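You operate a simulated robot arm through the tools that you are given. There is no shell and no other tool. Be economical: measure what you need, move in short steps, check, and stop when the job is done.

You run a simulated two-armed robot. Do the job below in one go: nothing can be reset, and whatever is moved stays where it is left.

TASK
Brush the yellow cover clean and bolt it back on the blue box.
Fine: steady it with the other hand; put the hand brush back; shut both slide bolts. Set down upright: hand brush. What is to be rubbed or washed off counts as gone when no trace of it is left.

The check looks at the end state, three seconds after you hand in, the way a careful person would. Anything else that was tipped, shoved, dropped, spilled or broken makes it a failure. A push-on lid holds only when it is set on centred and level and pressed home; a screw cap is set on level and turned clockwise until tight.

THE ROBOT
Two 7-joint arms with two-finger parallel grippers on one trunk, on a base that drives. Base frame: it is fixed to the floor where the robot stands at the start and does not move with it; the origin is under the middle of the robot, x ahead of it, y to its left, z up; the surface under the hand at the start is at about z = 860. Units: mm, degrees, N and s.
The left shoulder is at the start at [110, 169, 1515], the right one opposite. With the tool pointing down near the work surface each hand reaches from about 380 to 720 mm from the robot's upright axis, wherever it stands, measured 20 degrees to its own side. Places, roughly: inner slide bolt [600, 500, 1000]; opening of the blue box [600, 700, 900]; outer slide bolt [600, 800, 1000]; rocker switch [1200, 600, 1200]. Payload 1.57 kg a hand.
The TCP of each hand is the grasp point between the finger pads, 30 mm short of the fingertips. In the tool frame z runs along the fingers and y along their closing line. Largest opening 80 mm; finger width 17, thickness 12; the body of the gripper, 40 by 82 mm, starts 80 mm behind the TCP.
Orientation is that of the tool frame in the base frame, as a unit quaternion [w, x, y, z]. With the fingers straight down and closing along the base's y, the tool's x points along the base's -x, its y along +y and its z along -z.

THE INTERFACE
- The arms move only by the tool servo_tool. It takes "left_increments", "right_increments" or both (then of equal length, played together; a hand with none holds still); each is a list of rows, each an object (a shift or turn left out is 0, a gripper value left out holds the last) with "jaw": the gripper command, from -1 (fully open) to 1 (shut), values between in proportion; "travel": the shift along the base's x, y, z in mm, a list of three; "turn": the turn, a rotation vector about the base's x, y, z in degrees, a list of three. In form: [{"jaw": jaw, "travel": [tx, ty, tz], "turn": [wx, wy, wz]}, ...]. A call has 1 to 8 rows; each row shifts and turns the commanded pose from where the row before left it. A row lasts 0.2 s, in which the tool goes at most 50 mm and 8.6 degrees; a call with a longer step from one row to the next is refused whole, and so is a gripper value outside its range. A pose out of reach is approached as far as the arm can. The call stops where the force on the tool passes 70 N (or 10 N more than at its start, if that is more) or the arm is blocked; 0.2 s more then pass. Each finger travels about 72 mm/s and halts on what it meets, pressing with about 43 N; the grip force reading is that of the motor and also rises with nothing between the fingers. The clock runs only during rows and for 0.2 s after the last one: add rows that do not move to give the fingers time. The reply holds the time, the measured pose of the TCP, the force on the tool along the base axes, the opening and the grip force, in the units named above and with some noise, with the torque about the TCP (base axes, N m) and any sound that the robot's microphone picked up.
- Cameras (640 x 400 px; columns grow to the right, rows downward): "scene" is now at [150.1, 18.8, 1691.9]; the picture's right is [0.25, -0.97, 0.00], its down [-0.78, -0.20, -0.59] and it looks along [0.57, 0.15, -0.81] (base axes); focal length 296 px, centre (320, 200). "left" rides on the left gripper at [72, 7, -122] in its tool frame; the picture's right is [-0.09, 1.00, 0.00], its down [-0.84, -0.08, -0.54] and it looks along [-0.54, -0.05, 0.84] (tool axes); focal length 238 px, centre (320, 200). "right" rides on the right gripper at [72, -7, -122] in its tool frame; the picture's right is [0.09, 1.00, 0.00], its down [-0.84, 0.08, -0.54] and it looks along [-0.54, 0.05, 0.84] (tool axes); focal length 238 px, centre (320, 200). There is no depth. A picture from a camera that has moved, and an enlarged one, comes with that camera's place and axes in the base frame and with its lens.
- grab_frame(camera): a new picture of that camera. No time passes.
- slide_trunk(by): slides the trunk up (or, below 0, down) by that many mm; the arms and the scene camera ride with it, the base frame stays. It gives what a move gives, with no picture.
- base_move(legs): drives the robot by 1 to 6 legs, each [ahead, left, turn to the left] in mm, mm and degrees, along the robot's own axes; the way and the turn of a leg run together, so that a leg with both is an arc; at most 1500 mm and 180 degrees a leg. The arms and the cameras ride along, it lands a little off, and it stops where it bumps. It gives what a move gives.
- head_to(pan, tilt): turns the head with the scene camera to pan (to the left, within 86 degrees either way) and tilt (down, from -29 to 69), counted from straight ahead of the robot. It gives what a move gives.
- enlarge(camera, box): a new picture of the part [left, top, right, bottom] of that camera's present view, enlarged. No time passes.
- sign_off(): hands the job in; it is judged then, once.

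Go step by step. Nothing tells you exact positions but the pictures and the camera data: compare them with the known pose of the tool, close in by small moves and look again before you grip or let go. The budget is 120 turns and 88 pictures, counting those below and the enlarged ones. Unless the task says otherwise, let go and move clear before handing in, and close with one line.

The tools are called after "Request:" by a JSON object that holds its "api" and its "payload". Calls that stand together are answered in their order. servo_tool: Moves the arms, as the interface text tells. Its arguments: {"type":"object","properties":{"left_increments":{"type":"array","items":{"type":"object","properties":{"jaw":{"type":"number"},"travel":{"type":"array","items":{"type":"number"}},"turn":{"type":"array","items":{"type":"number"}}}}},"right_increments":{"type":"array","items":{"type":"object","properties":{"jaw":{"type":"number"},"travel":{"type":"array","items":{"type":"number"}},"turn":{"type":"array","items":{"type":"number"}}}}}},"required":[]} The other tools are called the same way: slide_trunk (by) slides the trunk up or down; base_move (legs) drives the base; head_to (pan, tilt) turns the head that bears the scene camera; grab_frame (camera) takes a picture; enlarge (camera, box) takes an enlarged picture of a part of a camera's view; sign_off () hands the job in.

At the start:

```text
time: 0.0
left_position: [490.3, 515.2, 999.7]
left_tool_rot: [0.0, 0.0, 1.0, 0.0]
left_wrist_force: [0.6, -0.6, 0.1]
left_ft_torque: [0.02, 0.02, -0.01]
left_opening: 79.8
left_grip_force: 0.0
right_position: [579.1, 64.9, 1254.5]
right_tool_rot: [0.0, 0.0, 1.0, 0.001]
right_wrist_force: [-0.4, -0.8, -1.1]
right_ft_torque: [-0.01, 0.02, -0.02]
right_opening: 79.9
right_grip_force: 0.0
trunk travel left (down, up): [-829.0, 61.0]
robot x, y, heading: [1.5, -0.6, 0.0]
head pan, tilt: [14.4, 54.0]
```

scene: 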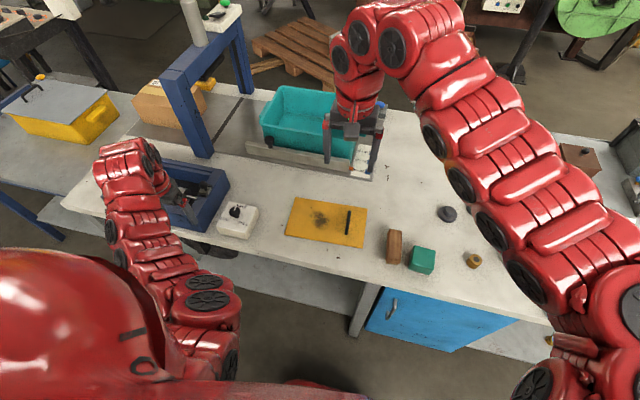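
right: 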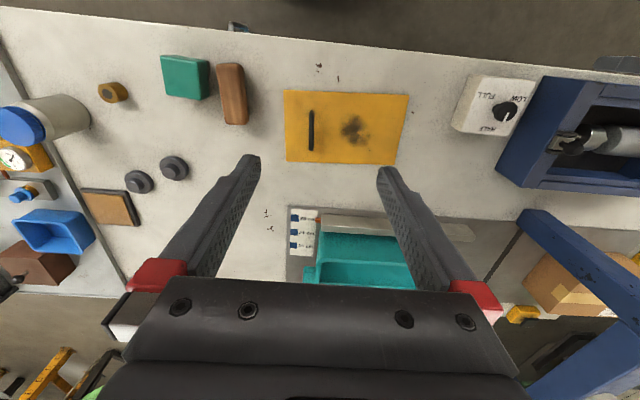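
left: 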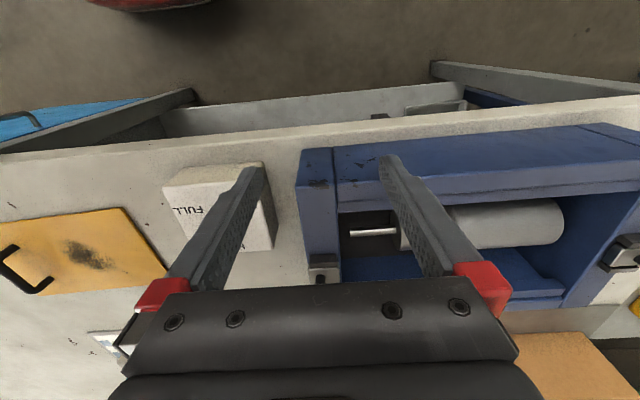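

I see a yellow cover with a handle lying on the bench, with a dark smudge on it, and the open blue box with a roller or motor to its left. I'll look closer at both and find the brush.

Request:
{"api": "enlarge", "payload": {"camera": "right", "box": [60, 30, 300, 180]}}

Request:
{"api": "enlarge", "payload": {"camera": "scene", "box": [90, 100, 330, 250]}}

Request:
{"api": "enlarge", "payload": {"camera": "scene", "box": [270, 180, 510, 330]}}

Request:
{"api": "enlarge", "payload": {"camera": "left", "box": [280, 100, 640, 325]}}

```text
2.67 times, centred on (180, 105) of right
camera zoom: at [507.2, 59.0, 1377.0], right [-0.09, 1.0, 0.0], down [0.84, 0.08, 0.54], along [0.54, 0.05, -0.84], focal length 636 px, centre (693, 453)
```

zoom: 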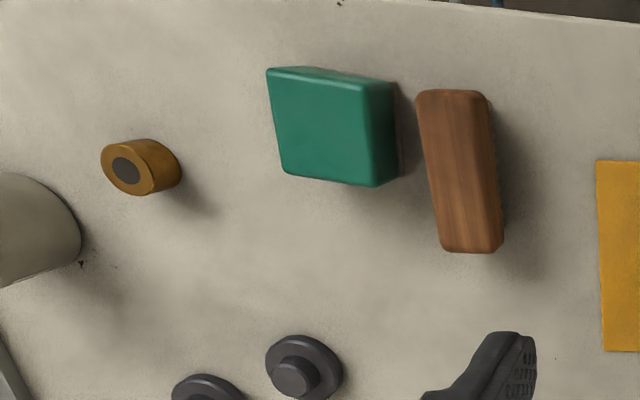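

```text
2.67 times, centred on (210, 175) of scene
camera zoom: at [150.1, 18.8, 1691.9], right [0.25, -0.97, 0.0], down [-0.78, -0.2, -0.59], along [0.57, 0.15, -0.81], focal length 789 px, centre (613, 267)
```

zoom: 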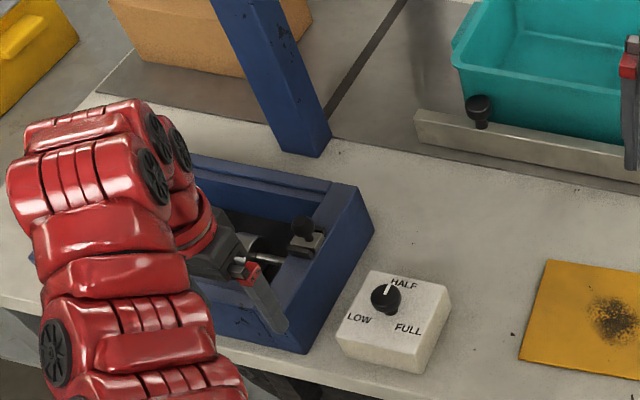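

```text
2.67 times, centred on (390, 255) of scene
camera zoom: at [150.1, 18.8, 1691.9], right [0.25, -0.97, 0.0], down [-0.78, -0.2, -0.59], along [0.57, 0.15, -0.81], focal length 789 px, centre (133, 53)
```

zoom: 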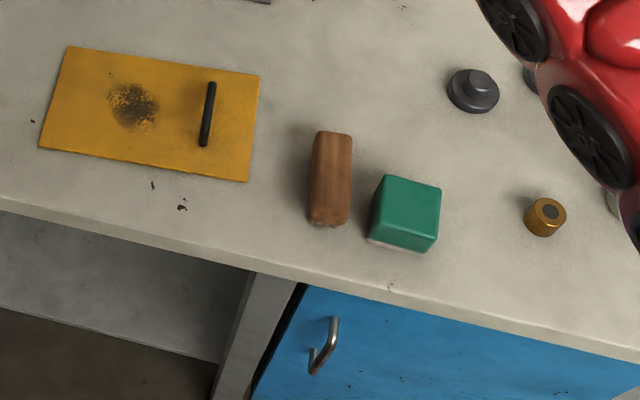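

```text
1.78 times, centred on (460, 212) of left
camera zoom: at [418.6, 522.8, 1121.6], right [0.09, 1.0, 0.0], down [0.84, -0.08, 0.54], along [0.54, -0.05, -0.84], focal length 424 px, centre (71, 178)
```

zoom: 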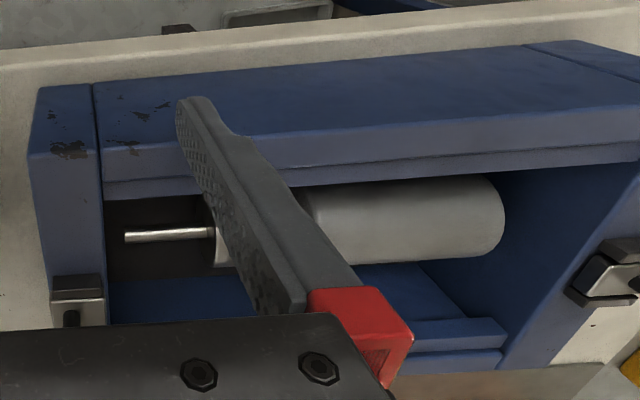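

I take the cover to be about 255 x 155 mm, centred near [656,124]. The smudge is near [648,141], the handle bar near [657,53], and the brown brush near [600,-95]. I'll put the right hand over the brush and lift the left hand clear.

Request:
{"api": "servo_tool", "payload": {"right_increments": [{"travel": [0, -40, -25]}, {"travel": [0, -40, -25]}, {"travel": [0, -40, -25]}, {"travel": [0, -40, -25]}, {"travel": [0, 0, -45]}, {"travel": [0, 0, -45]}], "left_increments": [{"travel": [0, 0, 40]}, {"travel": [0, 0, 40]}, {"travel": [0, 0, 40]}, {"travel": [0, 0, 40]}, {"travel": [0, 0, 30]}, {"travel": [0, 0, 0]}]}}

Request:
{"api": "grab_frame", "payload": {"camera": "right"}}

Request:
{"api": "grab_frame", "payload": {"camera": "left"}}

Request:
{"api": "grab_frame", "payload": {"camera": "scene"}}

```text
time: 1.4
left_position: [520.1, 520.3, 1120.6]
left_tool_rot: [0.001, 0.001, 1.0, 0.0]
left_wrist_force: [0.0, -0.7, -0.2]
left_ft_torque: [-0.04, 0.01, 0.01]
left_opening: 79.7
left_grip_force: 0.0
left hand out of reach, approached as far as the arm can: row 2, 3, 4
right_position: [578.9, 45.2, 1232.9]
right_tool_rot: [0.0, 0.001, 1.0, -0.001]
right_wrist_force: [-0.6, -0.4, -0.1]
right_ft_torque: [-0.04, -0.03, -0.04]
right_opening: 79.9
right_grip_force: 0.0
right hand out of reach, approached as far as the arm can: row 1, 2, 3, 4, 5, 6
trunk travel left (down, up): [-829.0, 61.0]
robot x, y, heading: [1.8, -0.8, -0.0]
head pan, tilt: [14.4, 54.0]
```

```text
80 pictures are left
camera right: at [507.5, 39.2, 1355.6], right [-0.09, 1.0, 0.0], down [0.84, 0.07, 0.54], along [0.54, 0.05, -0.84], focal length 238 px, centre (320, 200)
```

right: 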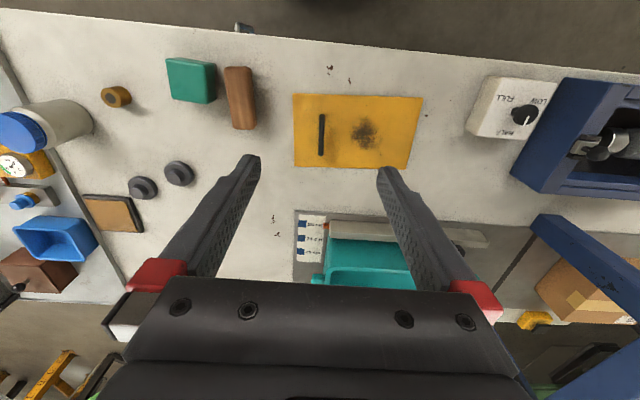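

```text
79 pictures are left
camera left: at [447.9, 527.5, 1240.9], right [0.09, 1.0, 0.0], down [0.84, -0.08, 0.54], along [0.54, -0.05, -0.84], focal length 238 px, centre (320, 200)
```

left: 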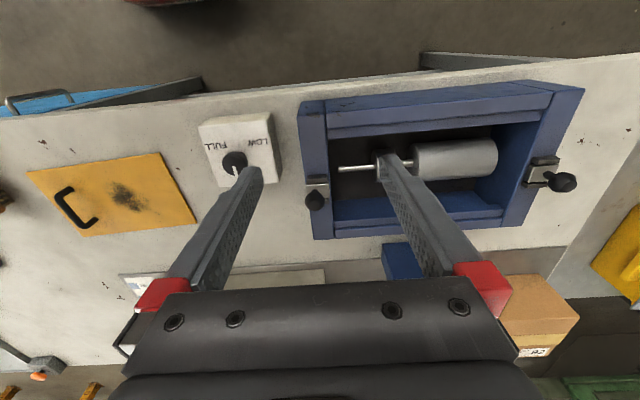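

```text
78 pictures are left
camera scene: at [148.4, 20.5, 1692.1], right [0.25, -0.97, 0.0], down [-0.78, -0.2, -0.59], along [0.57, 0.14, -0.81], focal length 296 px, centre (320, 200)
```

scene: 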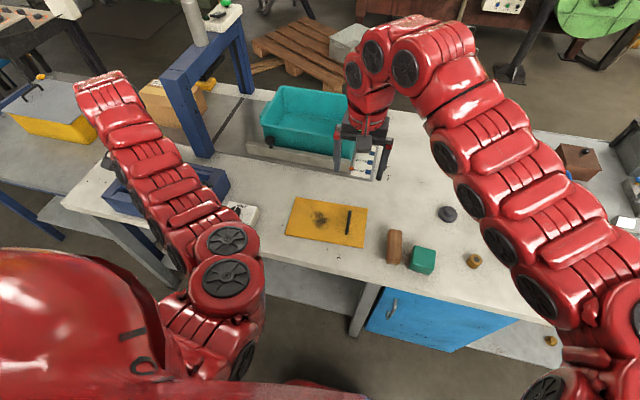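

The right arm hardly moved and was reported out of reach. I'll try smaller moves straight down first.

Request:
{"api": "servo_tool", "payload": {"right_increments": [{"travel": [0, 0, -40]}, {"travel": [0, 0, -40]}, {"travel": [0, 0, -40]}]}}

```text
time: 2.2
left_position: [519.6, 518.6, 1120.2]
left_tool_rot: [-0.001, 0.0, 1.0, 0.0]
left_wrist_force: [-0.6, 0.4, -0.8]
left_ft_torque: [0.03, -0.01, 0.01]
left_opening: 79.9
left_grip_force: 0.0
right_position: [588.4, 46.2, 1201.0]
right_tool_rot: [-0.001, 0.002, 1.0, 0.0]
right_wrist_force: [0.1, -0.7, 0.0]
right_ft_torque: [-0.02, 0.04, -0.01]
right_opening: 80.2
right_grip_force: 0.1
right hand out of reach, approached as far as the arm can: row 1, 2, 3
trunk travel left (down, up): [-829.0, 61.0]
robot x, y, heading: [1.9, 3.8, 0.1]
head pan, tilt: [14.4, 54.0]
```

Request:
{"api": "servo_tool", "payload": {"right_increments": [{"travel": [40, 0, 0]}, {"travel": [40, -20, -10]}, {"travel": [0, -40, -20]}, {"travel": [0, -40, -20]}]}}

```text
time: 3.2
left_position: [520.7, 519.0, 1121.0]
left_tool_rot: [0.0, -0.001, 1.0, 0.001]
left_wrist_force: [-0.1, -0.4, 0.0]
left_ft_torque: [0.01, 0.01, -0.02]
left_opening: 79.9
left_grip_force: 0.0
right_position: [667.4, -52.7, 1150.1]
right_tool_rot: [-0.001, -0.001, 1.0, 0.0]
right_wrist_force: [-0.7, -0.5, -0.2]
right_ft_torque: [-0.03, 0.03, -0.03]
right_opening: 80.1
right_grip_force: 0.1
trunk travel left (down, up): [-829.0, 61.0]
robot x, y, heading: [4.1, 0.6, 0.1]
head pan, tilt: [14.4, 54.0]
```

That worked, so the limit is being too close to the shoulder. Next I'll go lower, then bring the hand back over the brush.

Request:
{"api": "servo_tool", "payload": {"right_increments": [{"travel": [-5, 0, -40]}, {"travel": [-10, -20, -40]}, {"travel": [-15, -20, -40]}, {"travel": [-20, 0, -10]}]}}

Request:
{"api": "grab_frame", "payload": {"camera": "right"}}

```text
time: 4.2
left_position: [521.3, 519.9, 1119.1]
left_tool_rot: [0.001, 0.0, 1.0, -0.001]
left_wrist_force: [-0.6, 0.4, -0.2]
left_ft_torque: [0.0, -0.02, -0.01]
left_opening: 79.6
left_grip_force: 0.1
right_position: [617.7, -90.3, 1020.4]
right_tool_rot: [0.0, 0.0, 1.0, 0.001]
right_wrist_force: [-0.1, 0.5, 0.3]
right_ft_torque: [0.01, -0.01, 0.02]
right_opening: 80.3
right_grip_force: 0.0
trunk travel left (down, up): [-829.0, 61.0]
robot x, y, heading: [-1.0, 2.2, 0.1]
head pan, tilt: [14.4, 54.0]
```

```text
77 pictures are left
camera right: at [544.9, -96.6, 1143.4], right [-0.09, 1.0, 0.0], down [0.84, 0.08, 0.54], along [0.54, 0.05, -0.84], focal length 238 px, centre (320, 200)
```

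right: 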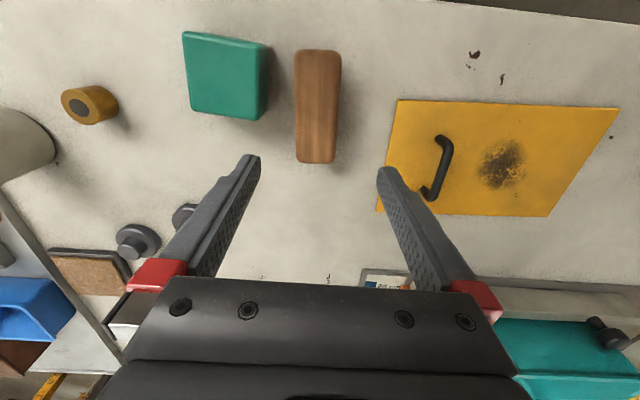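

The brush body runs along x from about 549 to 656 at y ≈ -95, with its top near z = 890. I'll centre over it and lower partway.

Request:
{"api": "servo_tool", "payload": {"right_increments": [{"travel": [-15, -4, -30], "jaw": -1}, {"travel": [0, 0, -40]}, {"travel": [0, 0, 0]}]}}

Request:
{"api": "grab_frame", "payload": {"camera": "right"}}

Request:
{"api": "enlarge", "payload": {"camera": "scene", "box": [350, 190, 470, 290]}}

```text
time: 5.0
left_position: [521.4, 518.8, 1118.9]
left_tool_rot: [0.0, 0.001, 1.0, 0.0]
left_wrist_force: [0.6, 0.0, -0.5]
left_ft_torque: [0.0, 0.01, 0.0]
left_opening: 80.0
left_grip_force: 0.0
right_position: [603.2, -95.8, 952.1]
right_tool_rot: [0.0, 0.0, 1.0, 0.0]
right_wrist_force: [0.4, 0.8, -0.6]
right_ft_torque: [0.03, -0.01, 0.01]
right_opening: 80.2
right_grip_force: 0.1
trunk travel left (down, up): [-829.0, 61.0]
robot x, y, heading: [-0.8, 1.5, 0.0]
head pan, tilt: [14.4, 54.0]
```

```text
76 pictures are left
camera right: at [530.1, -101.6, 1073.7], right [-0.09, 1.0, 0.0], down [0.84, 0.08, 0.54], along [0.54, 0.05, -0.84], focal length 238 px, centre (320, 200)
```

right: 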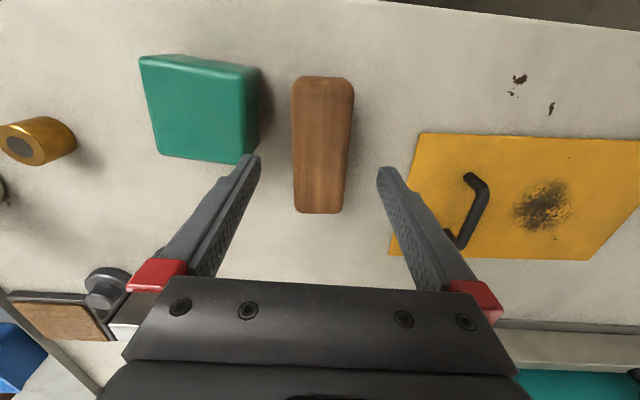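

```text
4.00 times, centred on (410, 240) of scene
camera zoom: at [150.1, 17.7, 1692.0], right [0.25, -0.97, 0.0], down [-0.78, -0.2, -0.59], along [0.57, 0.15, -0.81], focal length 1184 px, centre (-40, 40)
```

zoom: 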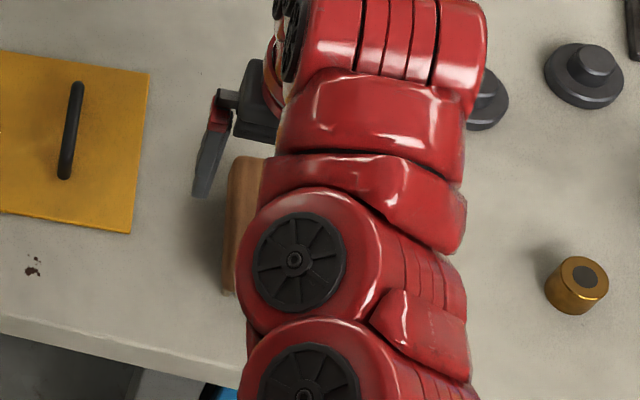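

The brush top is nearer z ≈ 900 and the green block is close on its right. I'll narrow the jaws to about 62 mm before descending.

Request:
{"api": "servo_tool", "payload": {"right_increments": [{"travel": [2, 1, 0], "jaw": -0.55}, {"travel": [0, 0, 0]}, {"travel": [0, 0, -25]}, {"travel": [0, 0, -23]}, {"travel": [0, 0, 0]}]}}

Request:
{"api": "grab_frame", "payload": {"camera": "right"}}

```text
time: 6.2
left_position: [520.6, 519.5, 1118.7]
left_tool_rot: [0.001, 0.0, 1.0, 0.0]
left_wrist_force: [-0.9, -0.4, -0.9]
left_ft_torque: [0.0, 0.02, -0.01]
left_opening: 80.0
left_grip_force: 0.0
right_position: [603.8, -93.2, 903.8]
right_tool_rot: [0.0, 0.0, 1.0, 0.0]
right_wrist_force: [-0.6, -0.5, 0.8]
right_ft_torque: [0.0, 0.01, -0.04]
right_opening: 62.0
right_grip_force: 0.1
trunk travel left (down, up): [-829.0, 61.0]
robot x, y, heading: [-3.3, 3.8, 0.3]
head pan, tilt: [14.4, 54.0]
```

```text
74 pictures are left
camera right: at [531.8, -99.8, 1026.6], right [-0.09, 1.0, 0.0], down [0.84, 0.08, 0.54], along [0.54, 0.05, -0.84], focal length 238 px, centre (320, 200)
```

right: 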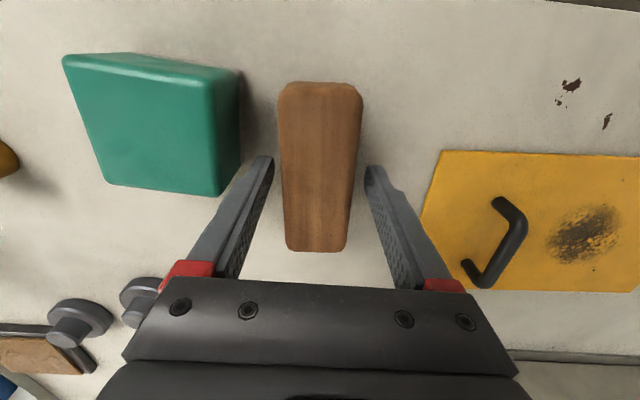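

The brush sits between the fingers, so I'll close on it and lift a little.

Request:
{"api": "servo_tool", "payload": {"right_increments": [{"jaw": 0.2}, {"jaw": 0.2}, {"jaw": 0.2}, {"travel": [0, 0, 20]}, {"travel": [0, 0, 35]}, {"travel": [0, 0, 35]}]}}

Request:
{"api": "grab_frame", "payload": {"camera": "right"}}

Request:
{"api": "enlarge", "payload": {"camera": "scene", "box": [350, 150, 470, 250]}}

```text
time: 7.6
left_position: [521.1, 519.0, 1119.3]
left_tool_rot: [0.001, 0.0, 1.0, 0.0]
left_wrist_force: [-0.6, -0.1, 0.1]
left_ft_torque: [0.02, 0.02, -0.01]
left_opening: 79.8
left_grip_force: 0.1
right_position: [605.1, -92.1, 995.9]
right_tool_rot: [-0.001, -0.001, 1.0, 0.001]
right_wrist_force: [1.1, -1.0, -1.3]
right_ft_torque: [0.04, 0.0, -0.03]
right_opening: 42.0
right_grip_force: 42.7
trunk travel left (down, up): [-829.0, 61.0]
robot x, y, heading: [1.5, 0.8, 0.1]
head pan, tilt: [14.4, 54.0]
```

```text
73 pictures are left
camera right: at [532.6, -99.4, 1117.8], right [-0.09, 1.0, 0.0], down [0.84, 0.08, 0.54], along [0.54, 0.05, -0.84], focal length 238 px, centre (320, 200)
```

right: 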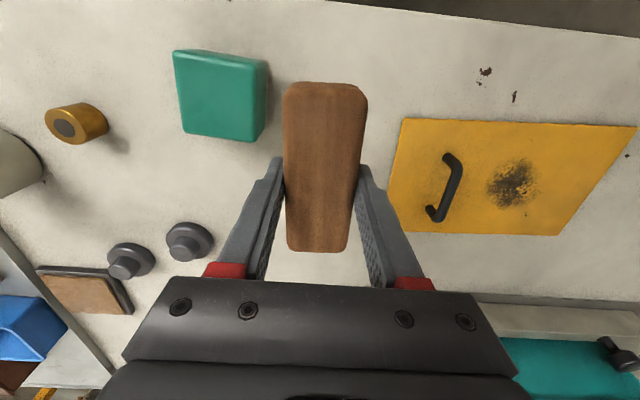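

```text
4.00 times, centred on (410, 200) of scene
camera zoom: at [150.0, 18.4, 1692.0], right [0.25, -0.97, 0.0], down [-0.78, -0.2, -0.59], along [0.57, 0.15, -0.81], focal length 1184 px, centre (-40, 200)
```

zoom: 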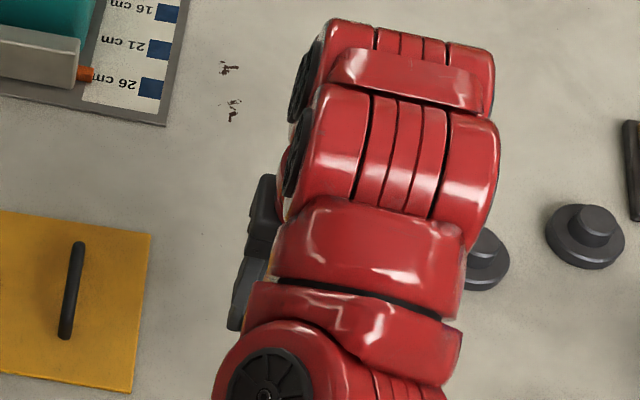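

The brush is held (opening 42, pick pose [604,-93,904]). Next I'll bring the left hand, closed and tilted outward, over the left end of the cover to press on it.

Request:
{"api": "servo_tool", "payload": {"left_increments": [{"travel": [20, -40, 0], "turn": [-5, 0, 0], "jaw": 1}, {"travel": [20, -40, 0], "turn": [-5, 0, 0]}, {"travel": [20, -40, 0], "turn": [-5, 0, 0]}, {"travel": [20, -40, 0], "turn": [-5, 0, 0]}, {"travel": [20, -40, 0], "turn": [-5, 0, 0]}, {"travel": [20, -40, -20]}, {"travel": [15, -40, -25]}, {"travel": [0, -6, -40]}]}}

Request:
{"api": "grab_frame", "payload": {"camera": "left"}}

```text
time: 9.4
left_position: [652.5, 232.8, 1031.3]
left_tool_rot: [-0.001, -0.001, 0.976, -0.217]
left_wrist_force: [0.7, 0.8, -0.1]
left_ft_torque: [0.0, 0.03, 0.04]
left_opening: 0.0
left_grip_force: 21.0
right_position: [606.6, -91.9, 994.6]
right_tool_rot: [0.0, 0.0, 1.0, -0.001]
right_wrist_force: [-0.1, 0.4, -1.8]
right_ft_torque: [-0.02, 0.04, 0.02]
right_opening: 41.9
right_grip_force: 43.4
trunk travel left (down, up): [-829.0, 61.0]
robot x, y, heading: [-2.0, 0.9, 0.3]
head pan, tilt: [14.4, 54.0]
```

```text
71 pictures are left
camera left: at [580.5, 291.1, 1139.4], right [0.09, 0.9, -0.42], down [0.84, 0.16, 0.52], along [0.54, -0.4, -0.74], focal length 238 px, centre (320, 200)
```

left: 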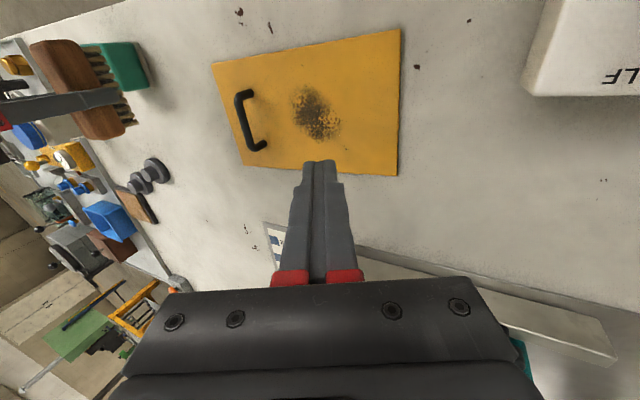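

Geometry agrees with my estimate. I'll lower the left hand to just above the cover and carry the brush over to the smudge, still raised.

Request:
{"api": "servo_tool", "payload": {"left_increments": [{"travel": [0, 0, -45]}, {"travel": [0, 0, -45]}, {"travel": [0, 0, -35]}, {"travel": [0, 0, -5]}, {"travel": [0, 0, -2]}]}}

Request:
{"api": "grab_frame", "payload": {"camera": "left"}}

```text
time: 10.6
left_position: [649.2, 233.4, 907.8]
left_tool_rot: [0.0, 0.0, 0.976, -0.216]
left_wrist_force: [-1.0, 0.0, -0.9]
left_ft_torque: [0.0, 0.02, -0.01]
left_opening: 0.0
left_grip_force: 21.2
left hand out of reach, approached as far as the arm can: row 4
right_position: [605.4, -93.5, 994.9]
right_tool_rot: [0.0, 0.0, 1.0, 0.0]
right_wrist_force: [0.0, 0.0, -1.5]
right_ft_torque: [-0.04, 0.01, -0.03]
right_opening: 41.6
right_grip_force: 43.1
trunk travel left (down, up): [-829.0, 61.0]
robot x, y, heading: [-1.0, -3.4, -0.4]
head pan, tilt: [14.4, 54.0]
```

```text
70 pictures are left
camera left: at [578.0, 290.8, 1016.0], right [0.09, 0.9, -0.42], down [0.84, 0.16, 0.52], along [0.54, -0.4, -0.74], focal length 238 px, centre (320, 200)
```

left: 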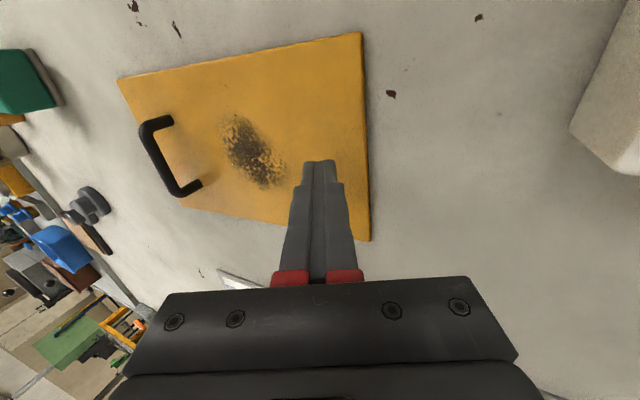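

The left hand is near its reach limit here, so I'll press at x ≈ 615 instead.

Request:
{"api": "servo_tool", "payload": {"left_increments": [{"travel": [-34, 0, 2]}, {"travel": [0, 0, -5]}, {"travel": [0, 0, -4]}, {"travel": [0, 0, -3]}]}}

```text
time: 10.9
left_position: [614.6, 220.6, 897.1]
left_tool_rot: [-0.038, -0.015, 0.97, -0.239]
left_wrist_force: [-6.2, 0.9, 13.3]
left_ft_torque: [-0.02, 0.12, 0.0]
left_opening: 0.1
left_grip_force: 21.4
right_position: [603.8, -94.4, 995.7]
right_tool_rot: [0.001, -0.001, 1.0, 0.0]
right_wrist_force: [0.0, -0.1, -1.9]
right_ft_torque: [0.02, -0.03, 0.0]
right_opening: 41.6
right_grip_force: 42.6
trunk travel left (down, up): [-829.0, 61.0]
robot x, y, heading: [0.8, 4.0, -0.1]
head pan, tilt: [14.4, 54.0]
stopped in row 1 (left hand): the force on the tool passed its limit at 126 N (the readings are from after the stop); the commanded pose is now the measured one
```

Request:
{"api": "grab_frame", "payload": {"camera": "left"}}

Request:
{"api": "grab_frame", "payload": {"camera": "scene"}}

```text
69 pictures are left
camera left: at [551.2, 285.1, 1006.4], right [0.05, 0.88, -0.47], down [0.87, 0.19, 0.45], along [0.49, -0.43, -0.76], focal length 238 px, centre (320, 200)
```

left: 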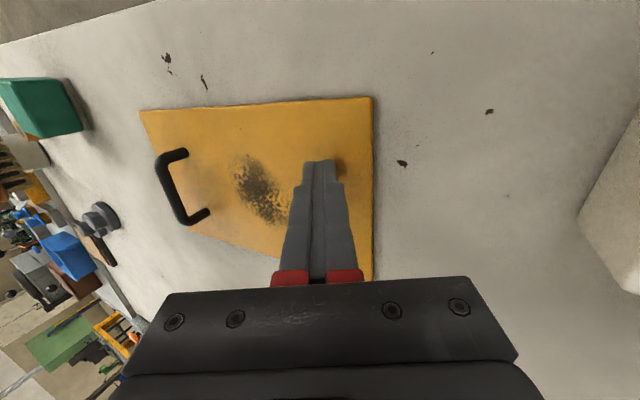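

```text
68 pictures are left
camera scene: at [146.8, 18.3, 1692.3], right [0.25, -0.97, 0.0], down [-0.78, -0.2, -0.59], along [0.57, 0.15, -0.81], focal length 296 px, centre (320, 200)
```

scene: 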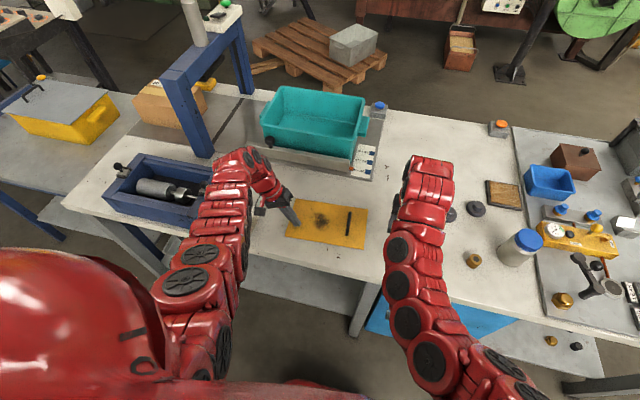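

The cover didn't move and the left hand now presses it with about 13 N. Next the brush goes over the smudge.

Request:
{"api": "servo_tool", "payload": {"right_increments": [{"travel": [7, 40, 0]}, {"travel": [7, 40, 0]}, {"travel": [7, 40, 0]}, {"travel": [7, 40, 0]}, {"travel": [8, 40, -5]}, {"travel": [8, 40, -20]}, {"travel": [0, 0, -30]}, {"travel": [0, 0, 0]}]}}

Request:
{"api": "grab_frame", "payload": {"camera": "right"}}

Request:
{"api": "grab_frame", "payload": {"camera": "left"}}

```text
time: 12.7
left_position: [614.1, 222.5, 897.0]
left_tool_rot: [-0.037, -0.016, 0.97, -0.239]
left_wrist_force: [3.7, 0.5, 26.5]
left_ft_torque: [-0.1, -0.22, 0.04]
left_opening: 0.3
left_grip_force: 20.6
right_position: [631.0, 111.0, 960.2]
right_tool_rot: [0.0, 0.001, 1.0, 0.001]
right_wrist_force: [-0.7, 0.6, -1.9]
right_ft_torque: [0.03, -0.01, 0.01]
right_opening: 41.8
right_grip_force: 42.7
right hand out of reach, approached as far as the arm can: row 6, 7
trunk travel left (down, up): [-829.0, 61.0]
robot x, y, heading: [-3.7, -0.5, 0.1]
head pan, tilt: [14.4, 54.0]
```

```text
67 pictures are left
camera right: at [559.4, 103.9, 1082.9], right [-0.09, 1.0, 0.0], down [0.84, 0.08, 0.54], along [0.54, 0.05, -0.84], focal length 238 px, centre (320, 200)
```

right: 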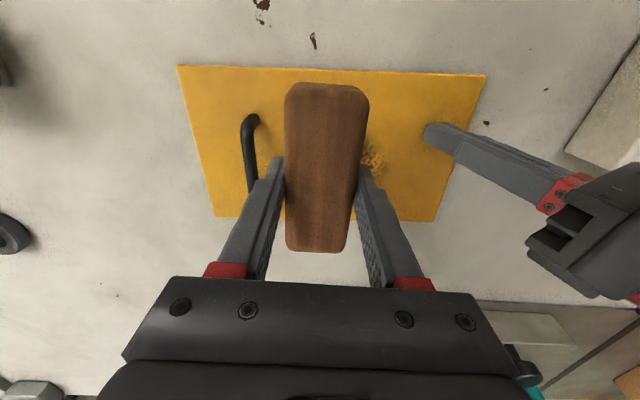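

```text
66 pictures are left
camera left: at [552.0, 285.0, 1006.1], right [0.04, 0.88, -0.47], down [0.87, 0.19, 0.45], along [0.49, -0.43, -0.76], focal length 238 px, centre (320, 200)
```

left: 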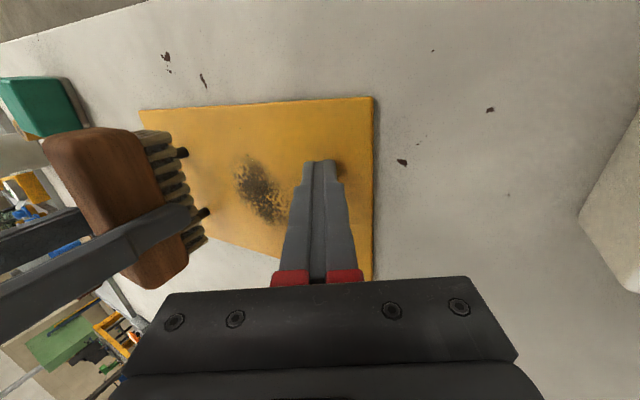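

The right arm is at its reach limit at y = 111. I'll lift both hands, drive the base 110 mm to the left and set up again.

Request:
{"api": "servo_tool", "payload": {"left_increments": [{"travel": [0, 5, 15]}, {"travel": [0, 5, 40]}, {"travel": [0, 0, 45]}, {"travel": [0, 0, 40]}], "right_increments": [{"travel": [0, -10, 10]}, {"travel": [0, -40, 20]}, {"travel": [0, -40, 20]}, {"travel": [0, -20, 10]}]}}

Request:
{"api": "base_move", "payload": {"legs": [[0, 110, 0]]}}

```text
time: 13.7
left_position: [615.0, 232.2, 1034.3]
left_tool_rot: [-0.039, -0.017, 0.97, -0.239]
left_wrist_force: [0.3, -0.7, 0.9]
left_ft_torque: [0.1, 0.01, 0.01]
left_opening: 0.1
left_grip_force: 21.6
right_position: [632.1, 1.8, 1017.5]
right_tool_rot: [0.0, 0.0, 1.0, 0.001]
right_wrist_force: [-1.0, 0.4, -1.7]
right_ft_torque: [0.02, -0.04, 0.01]
right_opening: 41.0
right_grip_force: 42.5
trunk travel left (down, up): [-829.0, 61.0]
robot x, y, heading: [-0.2, 1.9, 0.0]
head pan, tilt: [14.4, 54.0]
```

```text
time: 14.9
left_position: [616.5, 341.1, 1034.1]
left_tool_rot: [-0.038, -0.015, 0.97, -0.239]
left_wrist_force: [0.1, -0.3, -0.1]
left_ft_torque: [0.01, 0.0, 0.03]
left_opening: 0.0
left_grip_force: 21.4
right_position: [632.3, 111.3, 1018.1]
right_tool_rot: [-0.001, 0.0, 1.0, 0.001]
right_wrist_force: [0.5, 0.6, -2.0]
right_ft_torque: [0.0, 0.01, 0.01]
right_opening: 41.6
right_grip_force: 43.2
trunk travel left (down, up): [-829.0, 61.0]
robot x, y, heading: [0.2, 112.6, -0.2]
head pan, tilt: [14.4, 54.0]
```

Request:
{"api": "servo_tool", "payload": {"left_increments": [{"travel": [2, -36, 0]}, {"travel": [2, -36, 0]}, {"travel": [2, -34, -10]}, {"travel": [0, 0, -45]}, {"travel": [0, 0, -45]}, {"travel": [0, 0, -26]}, {"travel": [0, 0, -2]}]}}

Request:
{"api": "servo_tool", "payload": {"left_increments": [{"travel": [0, 0, -3]}, {"travel": [0, 0, -3]}, {"travel": [0, 0, -2]}]}}

```text
time: 16.5
left_position: [624.1, 236.8, 906.5]
left_tool_rot: [-0.04, -0.015, 0.97, -0.239]
left_wrist_force: [-0.8, -0.5, -0.4]
left_ft_torque: [-0.01, -0.03, 0.0]
left_opening: 0.1
left_grip_force: 21.1
right_position: [632.3, 110.0, 1017.7]
right_tool_rot: [0.0, 0.001, 1.0, 0.0]
right_wrist_force: [-0.3, 0.3, -1.8]
right_ft_torque: [0.0, 0.02, 0.01]
right_opening: 41.4
right_grip_force: 43.6
trunk travel left (down, up): [-829.0, 61.0]
robot x, y, heading: [0.4, 106.0, 0.0]
head pan, tilt: [14.4, 54.0]
```

```text
time: 17.3
left_position: [622.1, 236.1, 898.4]
left_tool_rot: [-0.039, -0.014, 0.97, -0.24]
left_wrist_force: [0.2, 0.0, 0.3]
left_ft_torque: [-0.01, 0.04, 0.0]
left_opening: 0.0
left_grip_force: 21.4
right_position: [631.3, 111.8, 1017.7]
right_tool_rot: [0.0, 0.001, 1.0, -0.001]
right_wrist_force: [0.5, 0.5, -1.2]
right_ft_torque: [-0.02, -0.03, -0.01]
right_opening: 41.7
right_grip_force: 43.5
trunk travel left (down, up): [-829.0, 61.0]
robot x, y, heading: [0.5, 110.6, -0.0]
head pan, tilt: [14.4, 54.0]
```

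Request:
{"api": "servo_tool", "payload": {"left_increments": [{"travel": [0, 0, -1.5]}, {"travel": [0, 0, -1]}, {"travel": [0, 0, -1]}], "right_increments": [{"travel": [8, 25, -15]}, {"travel": [8, 10, -30]}, {"travel": [0, 0, -30]}]}}

Request:
{"api": "grab_frame", "payload": {"camera": "left"}}

```text
time: 18.1
left_position: [623.5, 234.1, 896.6]
left_tool_rot: [-0.037, -0.014, 0.97, -0.24]
left_wrist_force: [2.0, -0.9, 13.7]
left_ft_torque: [-0.11, -0.13, 0.01]
left_opening: 0.0
left_grip_force: 21.1
right_position: [646.0, 147.0, 944.0]
right_tool_rot: [-0.001, 0.0, 1.0, 0.0]
right_wrist_force: [0.3, -0.2, -1.5]
right_ft_torque: [-0.01, 0.04, -0.01]
right_opening: 41.6
right_grip_force: 42.6
trunk travel left (down, up): [-829.0, 61.0]
robot x, y, heading: [3.7, 110.3, -0.0]
head pan, tilt: [14.4, 54.0]
```

```text
65 pictures are left
camera left: at [558.8, 297.6, 1006.2], right [0.05, 0.88, -0.47], down [0.87, 0.19, 0.45], along [0.49, -0.43, -0.76], focal length 238 px, centre (320, 200)
```

left: 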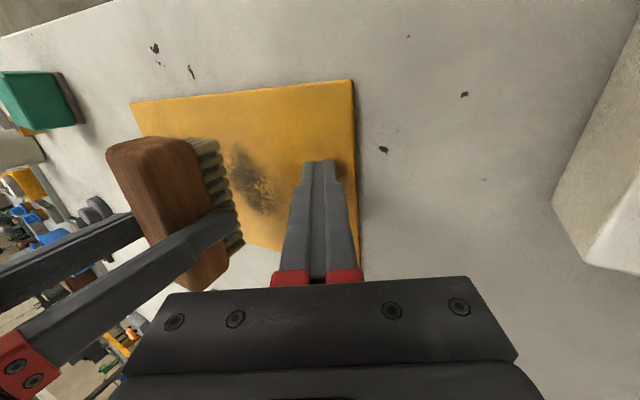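

The left hand presses with about 14 N. I'll lower the brush until it makes contact.

Request:
{"api": "servo_tool", "payload": {"right_increments": [{"travel": [2, 0, -25]}, {"travel": [0, 0, -8]}, {"travel": [0, 0, -3]}, {"travel": [0, 0, -2]}]}}

```text
time: 19.1
left_position: [619.8, 234.6, 895.8]
left_tool_rot: [-0.038, -0.014, 0.97, -0.239]
left_wrist_force: [9.6, 0.1, 9.4]
left_ft_torque: [-0.06, -0.29, 0.07]
left_opening: 0.0
left_grip_force: 20.9
right_position: [645.5, 144.8, 909.1]
right_tool_rot: [0.004, 0.001, 1.0, 0.001]
right_wrist_force: [-2.5, -1.8, 28.7]
right_ft_torque: [-0.13, 1.0, 0.13]
right_opening: 41.3
right_grip_force: 43.2
right hand out of reach, approached as far as the arm can: row 3
trunk travel left (down, up): [-829.0, 61.0]
robot x, y, heading: [1.5, 108.0, -0.1]
head pan, tilt: [14.4, 54.0]
```

Contact is firm at about 29 N. I'll ease off slightly and make short strokes over the smudge.

Request:
{"api": "servo_tool", "payload": {"right_increments": [{"travel": [-10, 0, 1]}, {"travel": [-15, 0, 0]}, {"travel": [15, 0, 0]}, {"travel": [0, 12, 0]}, {"travel": [-15, 0, 0]}, {"travel": [15, 0, 0]}, {"travel": [-15, -12, 0]}, {"travel": [15, 0, 0]}]}}

Request:
{"api": "grab_frame", "payload": {"camera": "left"}}

```text
time: 20.9
left_position: [619.9, 235.0, 896.1]
left_tool_rot: [-0.038, -0.015, 0.97, -0.239]
left_wrist_force: [-4.5, -0.7, 8.5]
left_ft_torque: [-0.06, 0.08, -0.02]
left_opening: 0.1
left_grip_force: 21.3
right_position: [633.3, 144.4, 909.0]
right_tool_rot: [0.001, 0.0, 1.0, 0.0]
right_wrist_force: [-7.2, -0.9, 14.8]
right_ft_torque: [0.07, -0.41, -0.01]
right_opening: 41.5
right_grip_force: 43.2
trunk travel left (down, up): [-829.0, 61.0]
robot x, y, heading: [1.6, 109.6, 0.0]
head pan, tilt: [14.4, 54.0]
```

```text
64 pictures are left
camera left: at [555.9, 297.6, 1006.5], right [0.05, 0.88, -0.47], down [0.87, 0.19, 0.45], along [0.48, -0.43, -0.76], focal length 238 px, centre (320, 200)
```

left: 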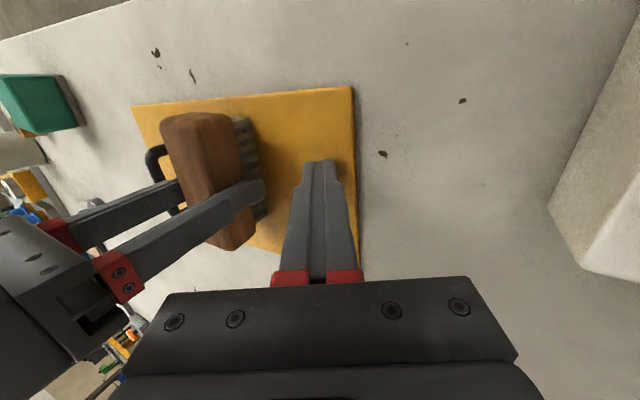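

Request:
{"api": "servo_tool", "payload": {"right_increments": [{"travel": [0, -12, 0]}, {"travel": [0, -12, 0]}, {"travel": [-12, 12, 0]}, {"travel": [0, 16, 0]}, {"travel": [0, 14, 0]}, {"travel": [0, 8, 0]}, {"travel": [12, 0, 0]}, {"travel": [0, -14, 0]}]}}

Request:
{"api": "servo_tool", "payload": {"right_increments": [{"travel": [0, -12, 0]}, {"travel": [0, -14, 0]}, {"travel": [0, 14, 0]}, {"travel": [0, 14, 0]}, {"travel": [0, 12, 0]}, {"travel": [0, -14, 20]}, {"travel": [0, -40, 40]}, {"travel": [0, -40, 30]}]}}

Request:
{"api": "grab_frame", "payload": {"camera": "left"}}

Request:
{"api": "grab_frame", "payload": {"camera": "right"}}

```text
time: 22.7
left_position: [620.1, 234.3, 896.2]
left_tool_rot: [-0.038, -0.015, 0.97, -0.239]
left_wrist_force: [-1.3, -1.7, 10.3]
left_ft_torque: [-0.08, -0.04, -0.02]
left_opening: 0.0
left_grip_force: 21.0
right_position: [635.1, 157.2, 908.4]
right_tool_rot: [0.002, 0.0, 1.0, 0.003]
right_wrist_force: [1.5, 7.1, 19.2]
right_ft_torque: [0.17, -0.03, -0.02]
right_opening: 41.3
right_grip_force: 42.9
trunk travel left (down, up): [-829.0, 61.0]
robot x, y, heading: [-1.3, 106.3, -0.2]
head pan, tilt: [14.4, 54.0]
```

```text
refused: row 7 steps farther than a row can; nothing moved
```

```text
63 pictures are left
camera left: at [556.6, 297.3, 1006.5], right [0.05, 0.88, -0.47], down [0.87, 0.19, 0.45], along [0.48, -0.43, -0.76], focal length 238 px, centre (320, 200)
```

left: 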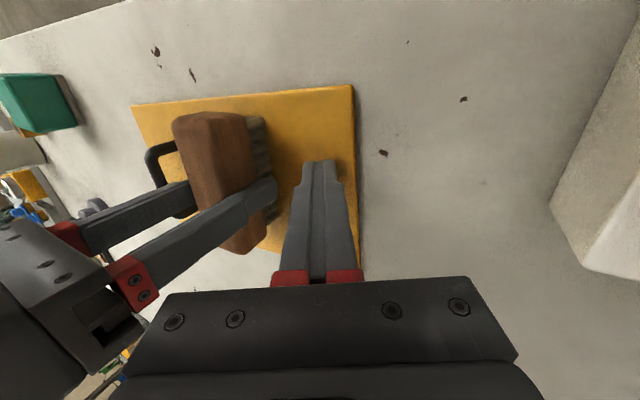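

```text
62 pictures are left
camera right: at [561.6, 149.7, 1030.9], right [-0.09, 1.0, 0.0], down [0.83, 0.08, 0.55], along [0.54, 0.05, -0.84], focal length 238 px, centre (320, 200)
```

right: 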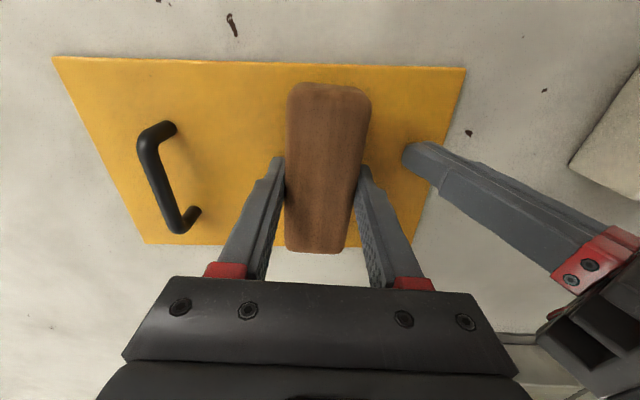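

Request:
{"api": "servo_tool", "payload": {"right_increments": [{"travel": [0, -12, 0]}, {"travel": [0, -14, 0]}, {"travel": [0, 14, 0]}, {"travel": [0, 14, 0]}, {"travel": [0, 12, 0]}, {"travel": [0, -14, 20]}, {"travel": [0, -30, 35]}, {"travel": [0, -40, 28]}]}}

Request:
{"api": "servo_tool", "payload": {"right_increments": [{"travel": [0, -45, 0]}, {"travel": [0, -45, 0]}]}}

Request:
{"api": "enlarge", "payload": {"camera": "left", "box": [120, 70, 380, 270]}}

Request:
{"api": "enlarge", "payload": {"camera": "scene", "box": [320, 180, 440, 280]}}

```text
time: 24.5
left_position: [621.4, 235.0, 896.1]
left_tool_rot: [-0.037, -0.015, 0.97, -0.239]
left_wrist_force: [-5.8, 1.8, 21.1]
left_ft_torque: [-0.01, 0.04, -0.02]
left_opening: 0.0
left_grip_force: 21.3
right_position: [631.2, 84.9, 992.8]
right_tool_rot: [0.0, 0.0, 1.0, 0.002]
right_wrist_force: [-0.2, -0.4, -1.4]
right_ft_torque: [0.01, 0.03, 0.02]
right_opening: 41.7
right_grip_force: 43.1
trunk travel left (down, up): [-829.0, 61.0]
robot x, y, heading: [-1.5, 110.1, 0.0]
head pan, tilt: [14.4, 54.0]
```

```text
time: 25.1
left_position: [621.3, 234.8, 896.8]
left_tool_rot: [-0.038, -0.015, 0.97, -0.239]
left_wrist_force: [-4.0, 0.7, 20.9]
left_ft_torque: [-0.1, 0.01, 0.0]
left_opening: 0.0
left_grip_force: 21.7
right_position: [633.6, -3.0, 990.5]
right_tool_rot: [0.0, 0.001, 1.0, -0.001]
right_wrist_force: [-0.7, -0.5, -1.7]
right_ft_torque: [0.01, -0.04, 0.0]
right_opening: 41.5
right_grip_force: 43.0
trunk travel left (down, up): [-829.0, 61.0]
robot x, y, heading: [-3.4, 106.5, -0.3]
head pan, tilt: [14.4, 54.0]
```

```text
2.00 times, centred on (250, 170) of left
camera zoom: at [557.3, 297.2, 1006.2], right [0.05, 0.88, -0.47], down [0.87, 0.19, 0.45], along [0.49, -0.43, -0.76], focal length 477 px, centre (460, 260)
```

zoom: 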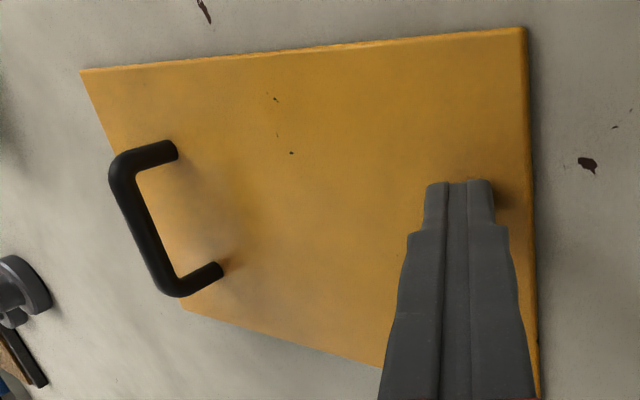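

```text
4.00 times, centred on (380, 230) of scene
camera zoom: at [147.2, 127.1, 1692.3], right [0.25, -0.97, 0.0], down [-0.78, -0.2, -0.59], along [0.57, 0.15, -0.81], focal length 1184 px, centre (80, 80)
```

zoom: 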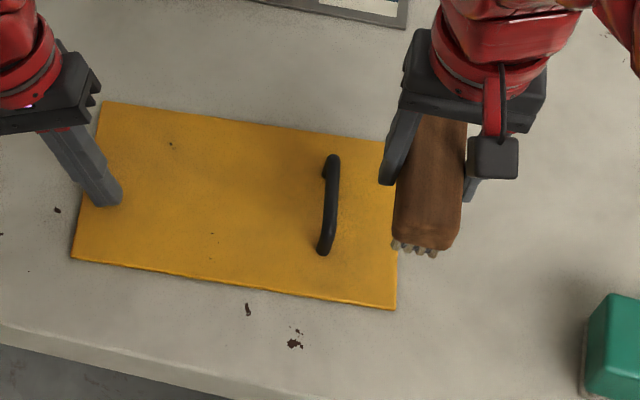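

The smudge is gone but a few tiny specks may be left. I'll look at those closely.

Request:
{"api": "enlarge", "payload": {"camera": "scene", "box": [335, 200, 385, 250]}}

Request:
{"api": "enlarge", "payload": {"camera": "left", "box": [210, 90, 290, 150]}}

```text
8.00 times, centred on (360, 225) of scene
camera zoom: at [147.2, 127.1, 1692.3], right [0.25, -0.97, 0.0], down [-0.78, -0.2, -0.59], along [0.57, 0.15, -0.81], focal length 2368 px, centre (0, 0)
```

zoom: 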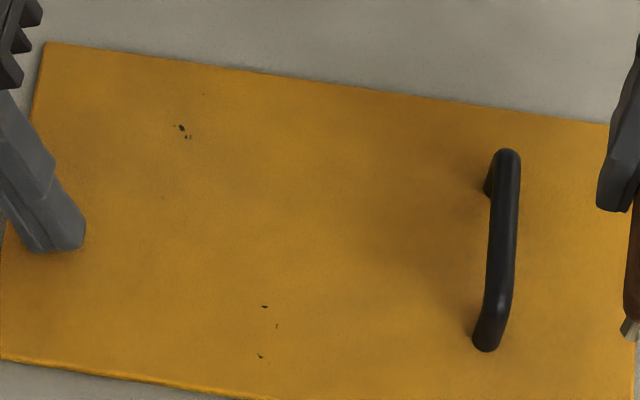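

```text
6.67 times, centred on (250, 120) of left
camera zoom: at [557.3, 297.2, 1006.2], right [0.05, 0.88, -0.47], down [0.87, 0.19, 0.45], along [0.49, -0.43, -0.76], focal length 1589 px, centre (787, 733)
```

zoom: 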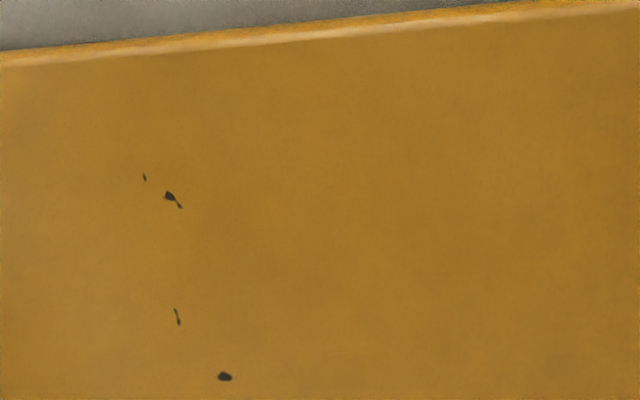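

The specks look like paint chips, the same as on the bench and box. I'll make one more pass over them to be sure.

Request:
{"api": "servo_tool", "payload": {"right_increments": [{"travel": [2, 45, 0]}, {"travel": [2, 45, 0]}, {"travel": [2, 45, 0]}, {"travel": [0, 35, -15]}, {"travel": [0, 5, -40]}, {"travel": [0, 0, -27]}, {"travel": [0, 0, -1]}]}}

Request:
{"api": "servo_tool", "payload": {"right_increments": [{"travel": [3, 0, -0.5]}, {"travel": [0, -14, 0]}, {"travel": [-15, -14, 0]}, {"travel": [-15, -10, 0]}, {"travel": [0, 14, 0]}, {"travel": [0, -14, 0]}, {"travel": [0, -14, 0]}, {"travel": [0, 14, 0]}]}}

Request:
{"api": "servo_tool", "payload": {"right_increments": [{"travel": [0, 14, 0]}, {"travel": [15, 14, 0]}, {"travel": [14, 14, 0]}, {"travel": [0, -14, 0]}, {"travel": [0, -14, 15]}, {"travel": [0, -20, 40]}, {"travel": [0, -35, 30]}, {"travel": [0, -49, 0]}]}}

Request:
{"api": "enlarge", "payload": {"camera": "scene", "box": [335, 200, 385, 250]}}

```text
time: 26.7
left_position: [620.2, 234.2, 895.9]
left_tool_rot: [-0.038, -0.014, 0.97, -0.24]
left_wrist_force: [2.0, -2.6, 23.8]
left_ft_torque: [-0.17, -0.16, 0.02]
left_opening: 0.0
left_grip_force: 21.2
right_position: [629.8, 167.1, 912.7]
right_tool_rot: [0.001, 0.001, 1.0, 0.001]
right_wrist_force: [0.7, -0.5, -1.3]
right_ft_torque: [0.01, -0.02, 0.04]
right_opening: 41.7
right_grip_force: 43.1
right hand out of reach, approached as far as the arm can: row 6
trunk travel left (down, up): [-829.0, 61.0]
robot x, y, heading: [-1.5, 109.2, -0.4]
head pan, tilt: [14.4, 54.0]
```

```text
time: 28.5
left_position: [621.1, 235.5, 895.4]
left_tool_rot: [-0.038, -0.015, 0.97, -0.241]
left_wrist_force: [1.2, -0.6, 25.3]
left_ft_torque: [-0.16, -0.21, -0.01]
left_opening: 0.0
left_grip_force: 21.5
right_position: [603.7, 128.0, 912.0]
right_tool_rot: [0.002, 0.001, 1.0, 0.001]
right_wrist_force: [0.2, -0.4, -1.7]
right_ft_torque: [-0.01, 0.01, 0.0]
right_opening: 41.5
right_grip_force: 43.0
trunk travel left (down, up): [-829.0, 61.0]
robot x, y, heading: [-0.8, 107.2, -0.1]
head pan, tilt: [14.4, 54.0]
```

```text
time: 30.3
left_position: [620.2, 234.7, 895.2]
left_tool_rot: [-0.037, -0.015, 0.97, -0.239]
left_wrist_force: [0.7, 1.6, 26.5]
left_ft_torque: [-0.07, -0.14, 0.0]
left_opening: 0.1
left_grip_force: 21.6
right_position: [634.9, 35.9, 996.8]
right_tool_rot: [0.001, 0.0, 1.0, 0.001]
right_wrist_force: [0.6, -0.7, -1.0]
right_ft_torque: [0.02, -0.01, 0.0]
right_opening: 41.1
right_grip_force: 42.8
trunk travel left (down, up): [-829.0, 61.0]
robot x, y, heading: [2.8, 109.3, -0.2]
head pan, tilt: [14.4, 54.0]
```

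```text
8.00 times, centred on (360, 225) of scene
camera zoom: at [147.0, 126.1, 1692.3], right [0.25, -0.97, 0.0], down [-0.78, -0.2, -0.59], along [0.57, 0.15, -0.81], focal length 2368 px, centre (0, 0)
```

zoom: 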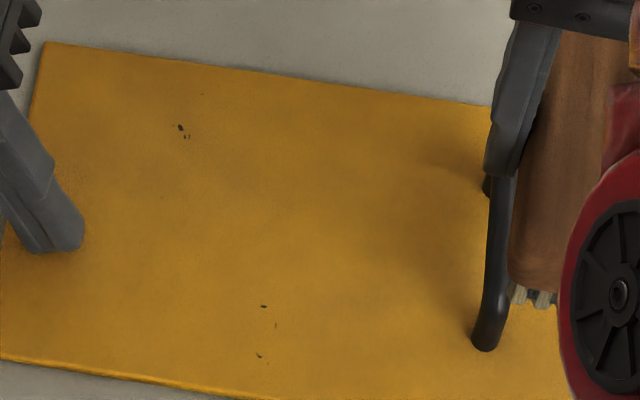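

That pass hovered without touching. The specks on the [613,140] spot already survived firm strokes and match the bench's chips, so they're paint chips and the cover is clean. Now I'll return the brush to its spot and lift the left hand.

Request:
{"api": "servo_tool", "payload": {"right_increments": [{"travel": [-8, -32, 0]}, {"travel": [-8, -32, 0]}, {"travel": [-8, -32, 0]}, {"travel": [-6, -33, 0]}, {"travel": [0, 0, 0]}], "left_increments": [{"travel": [0, 0, 20]}, {"travel": [0, 10, 40]}, {"travel": [-10, 30, 40]}, {"travel": [-20, 30, 30]}, {"travel": [-20, 30, 0], "jaw": -1}]}}

Request:
{"api": "grab_frame", "payload": {"camera": "right"}}

```text
refused: row 3 steps farther than a row can; nothing moved
```

```text
56 pictures are left
camera right: at [561.5, 30.2, 1119.1], right [-0.09, 1.0, 0.0], down [0.84, 0.08, 0.54], along [0.54, 0.05, -0.84], focal length 238 px, centre (320, 200)
```

right: 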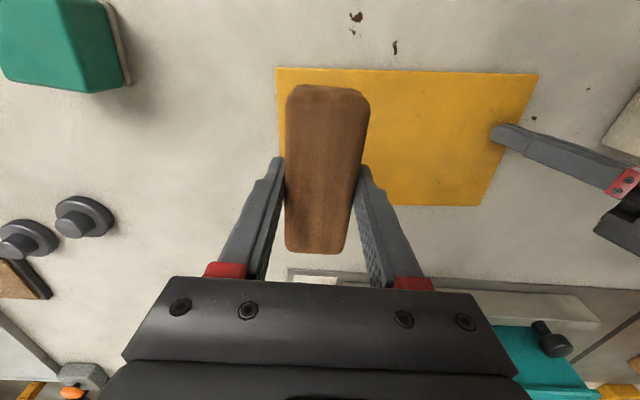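

Request:
{"api": "servo_tool", "payload": {"right_increments": [{"travel": [-8, -32, 0]}, {"travel": [-8, -32, 0]}, {"travel": [-8, -32, 0]}, {"travel": [-6, -33, 0]}, {"travel": [0, 0, 0]}], "left_increments": [{"travel": [0, 0, 20]}, {"travel": [0, 10, 40]}, {"travel": [-10, 20, 40]}, {"travel": [-20, 30, 30]}, {"travel": [-20, 30, 0], "jaw": -1}]}}

Request:
{"api": "grab_frame", "payload": {"camera": "right"}}

```text
time: 31.5
left_position: [578.6, 318.6, 1022.8]
left_tool_rot: [-0.037, -0.015, 0.97, -0.241]
left_wrist_force: [0.2, 0.3, -0.4]
left_ft_torque: [0.0, 0.0, -0.01]
left_opening: 52.3
left_grip_force: 0.1
left hand out of reach, approached as far as the arm can: row 5
right_position: [605.5, -87.0, 995.2]
right_tool_rot: [0.0, 0.001, 1.0, -0.001]
right_wrist_force: [0.6, 0.8, -1.1]
right_ft_torque: [-0.02, -0.01, 0.03]
right_opening: 41.5
right_grip_force: 43.1
trunk travel left (down, up): [-829.0, 61.0]
robot x, y, heading: [-0.1, 111.9, 0.0]
head pan, tilt: [14.4, 54.0]
```

```text
55 pictures are left
camera right: at [532.3, -93.6, 1118.5], right [-0.09, 1.0, 0.0], down [0.84, 0.08, 0.54], along [0.54, 0.05, -0.84], focal length 238 px, centre (320, 200)
```

right: 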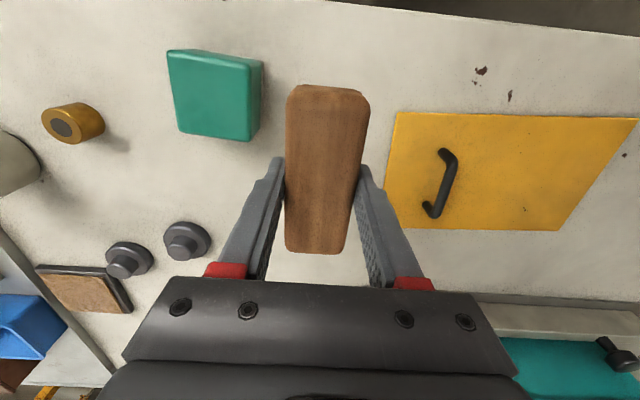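

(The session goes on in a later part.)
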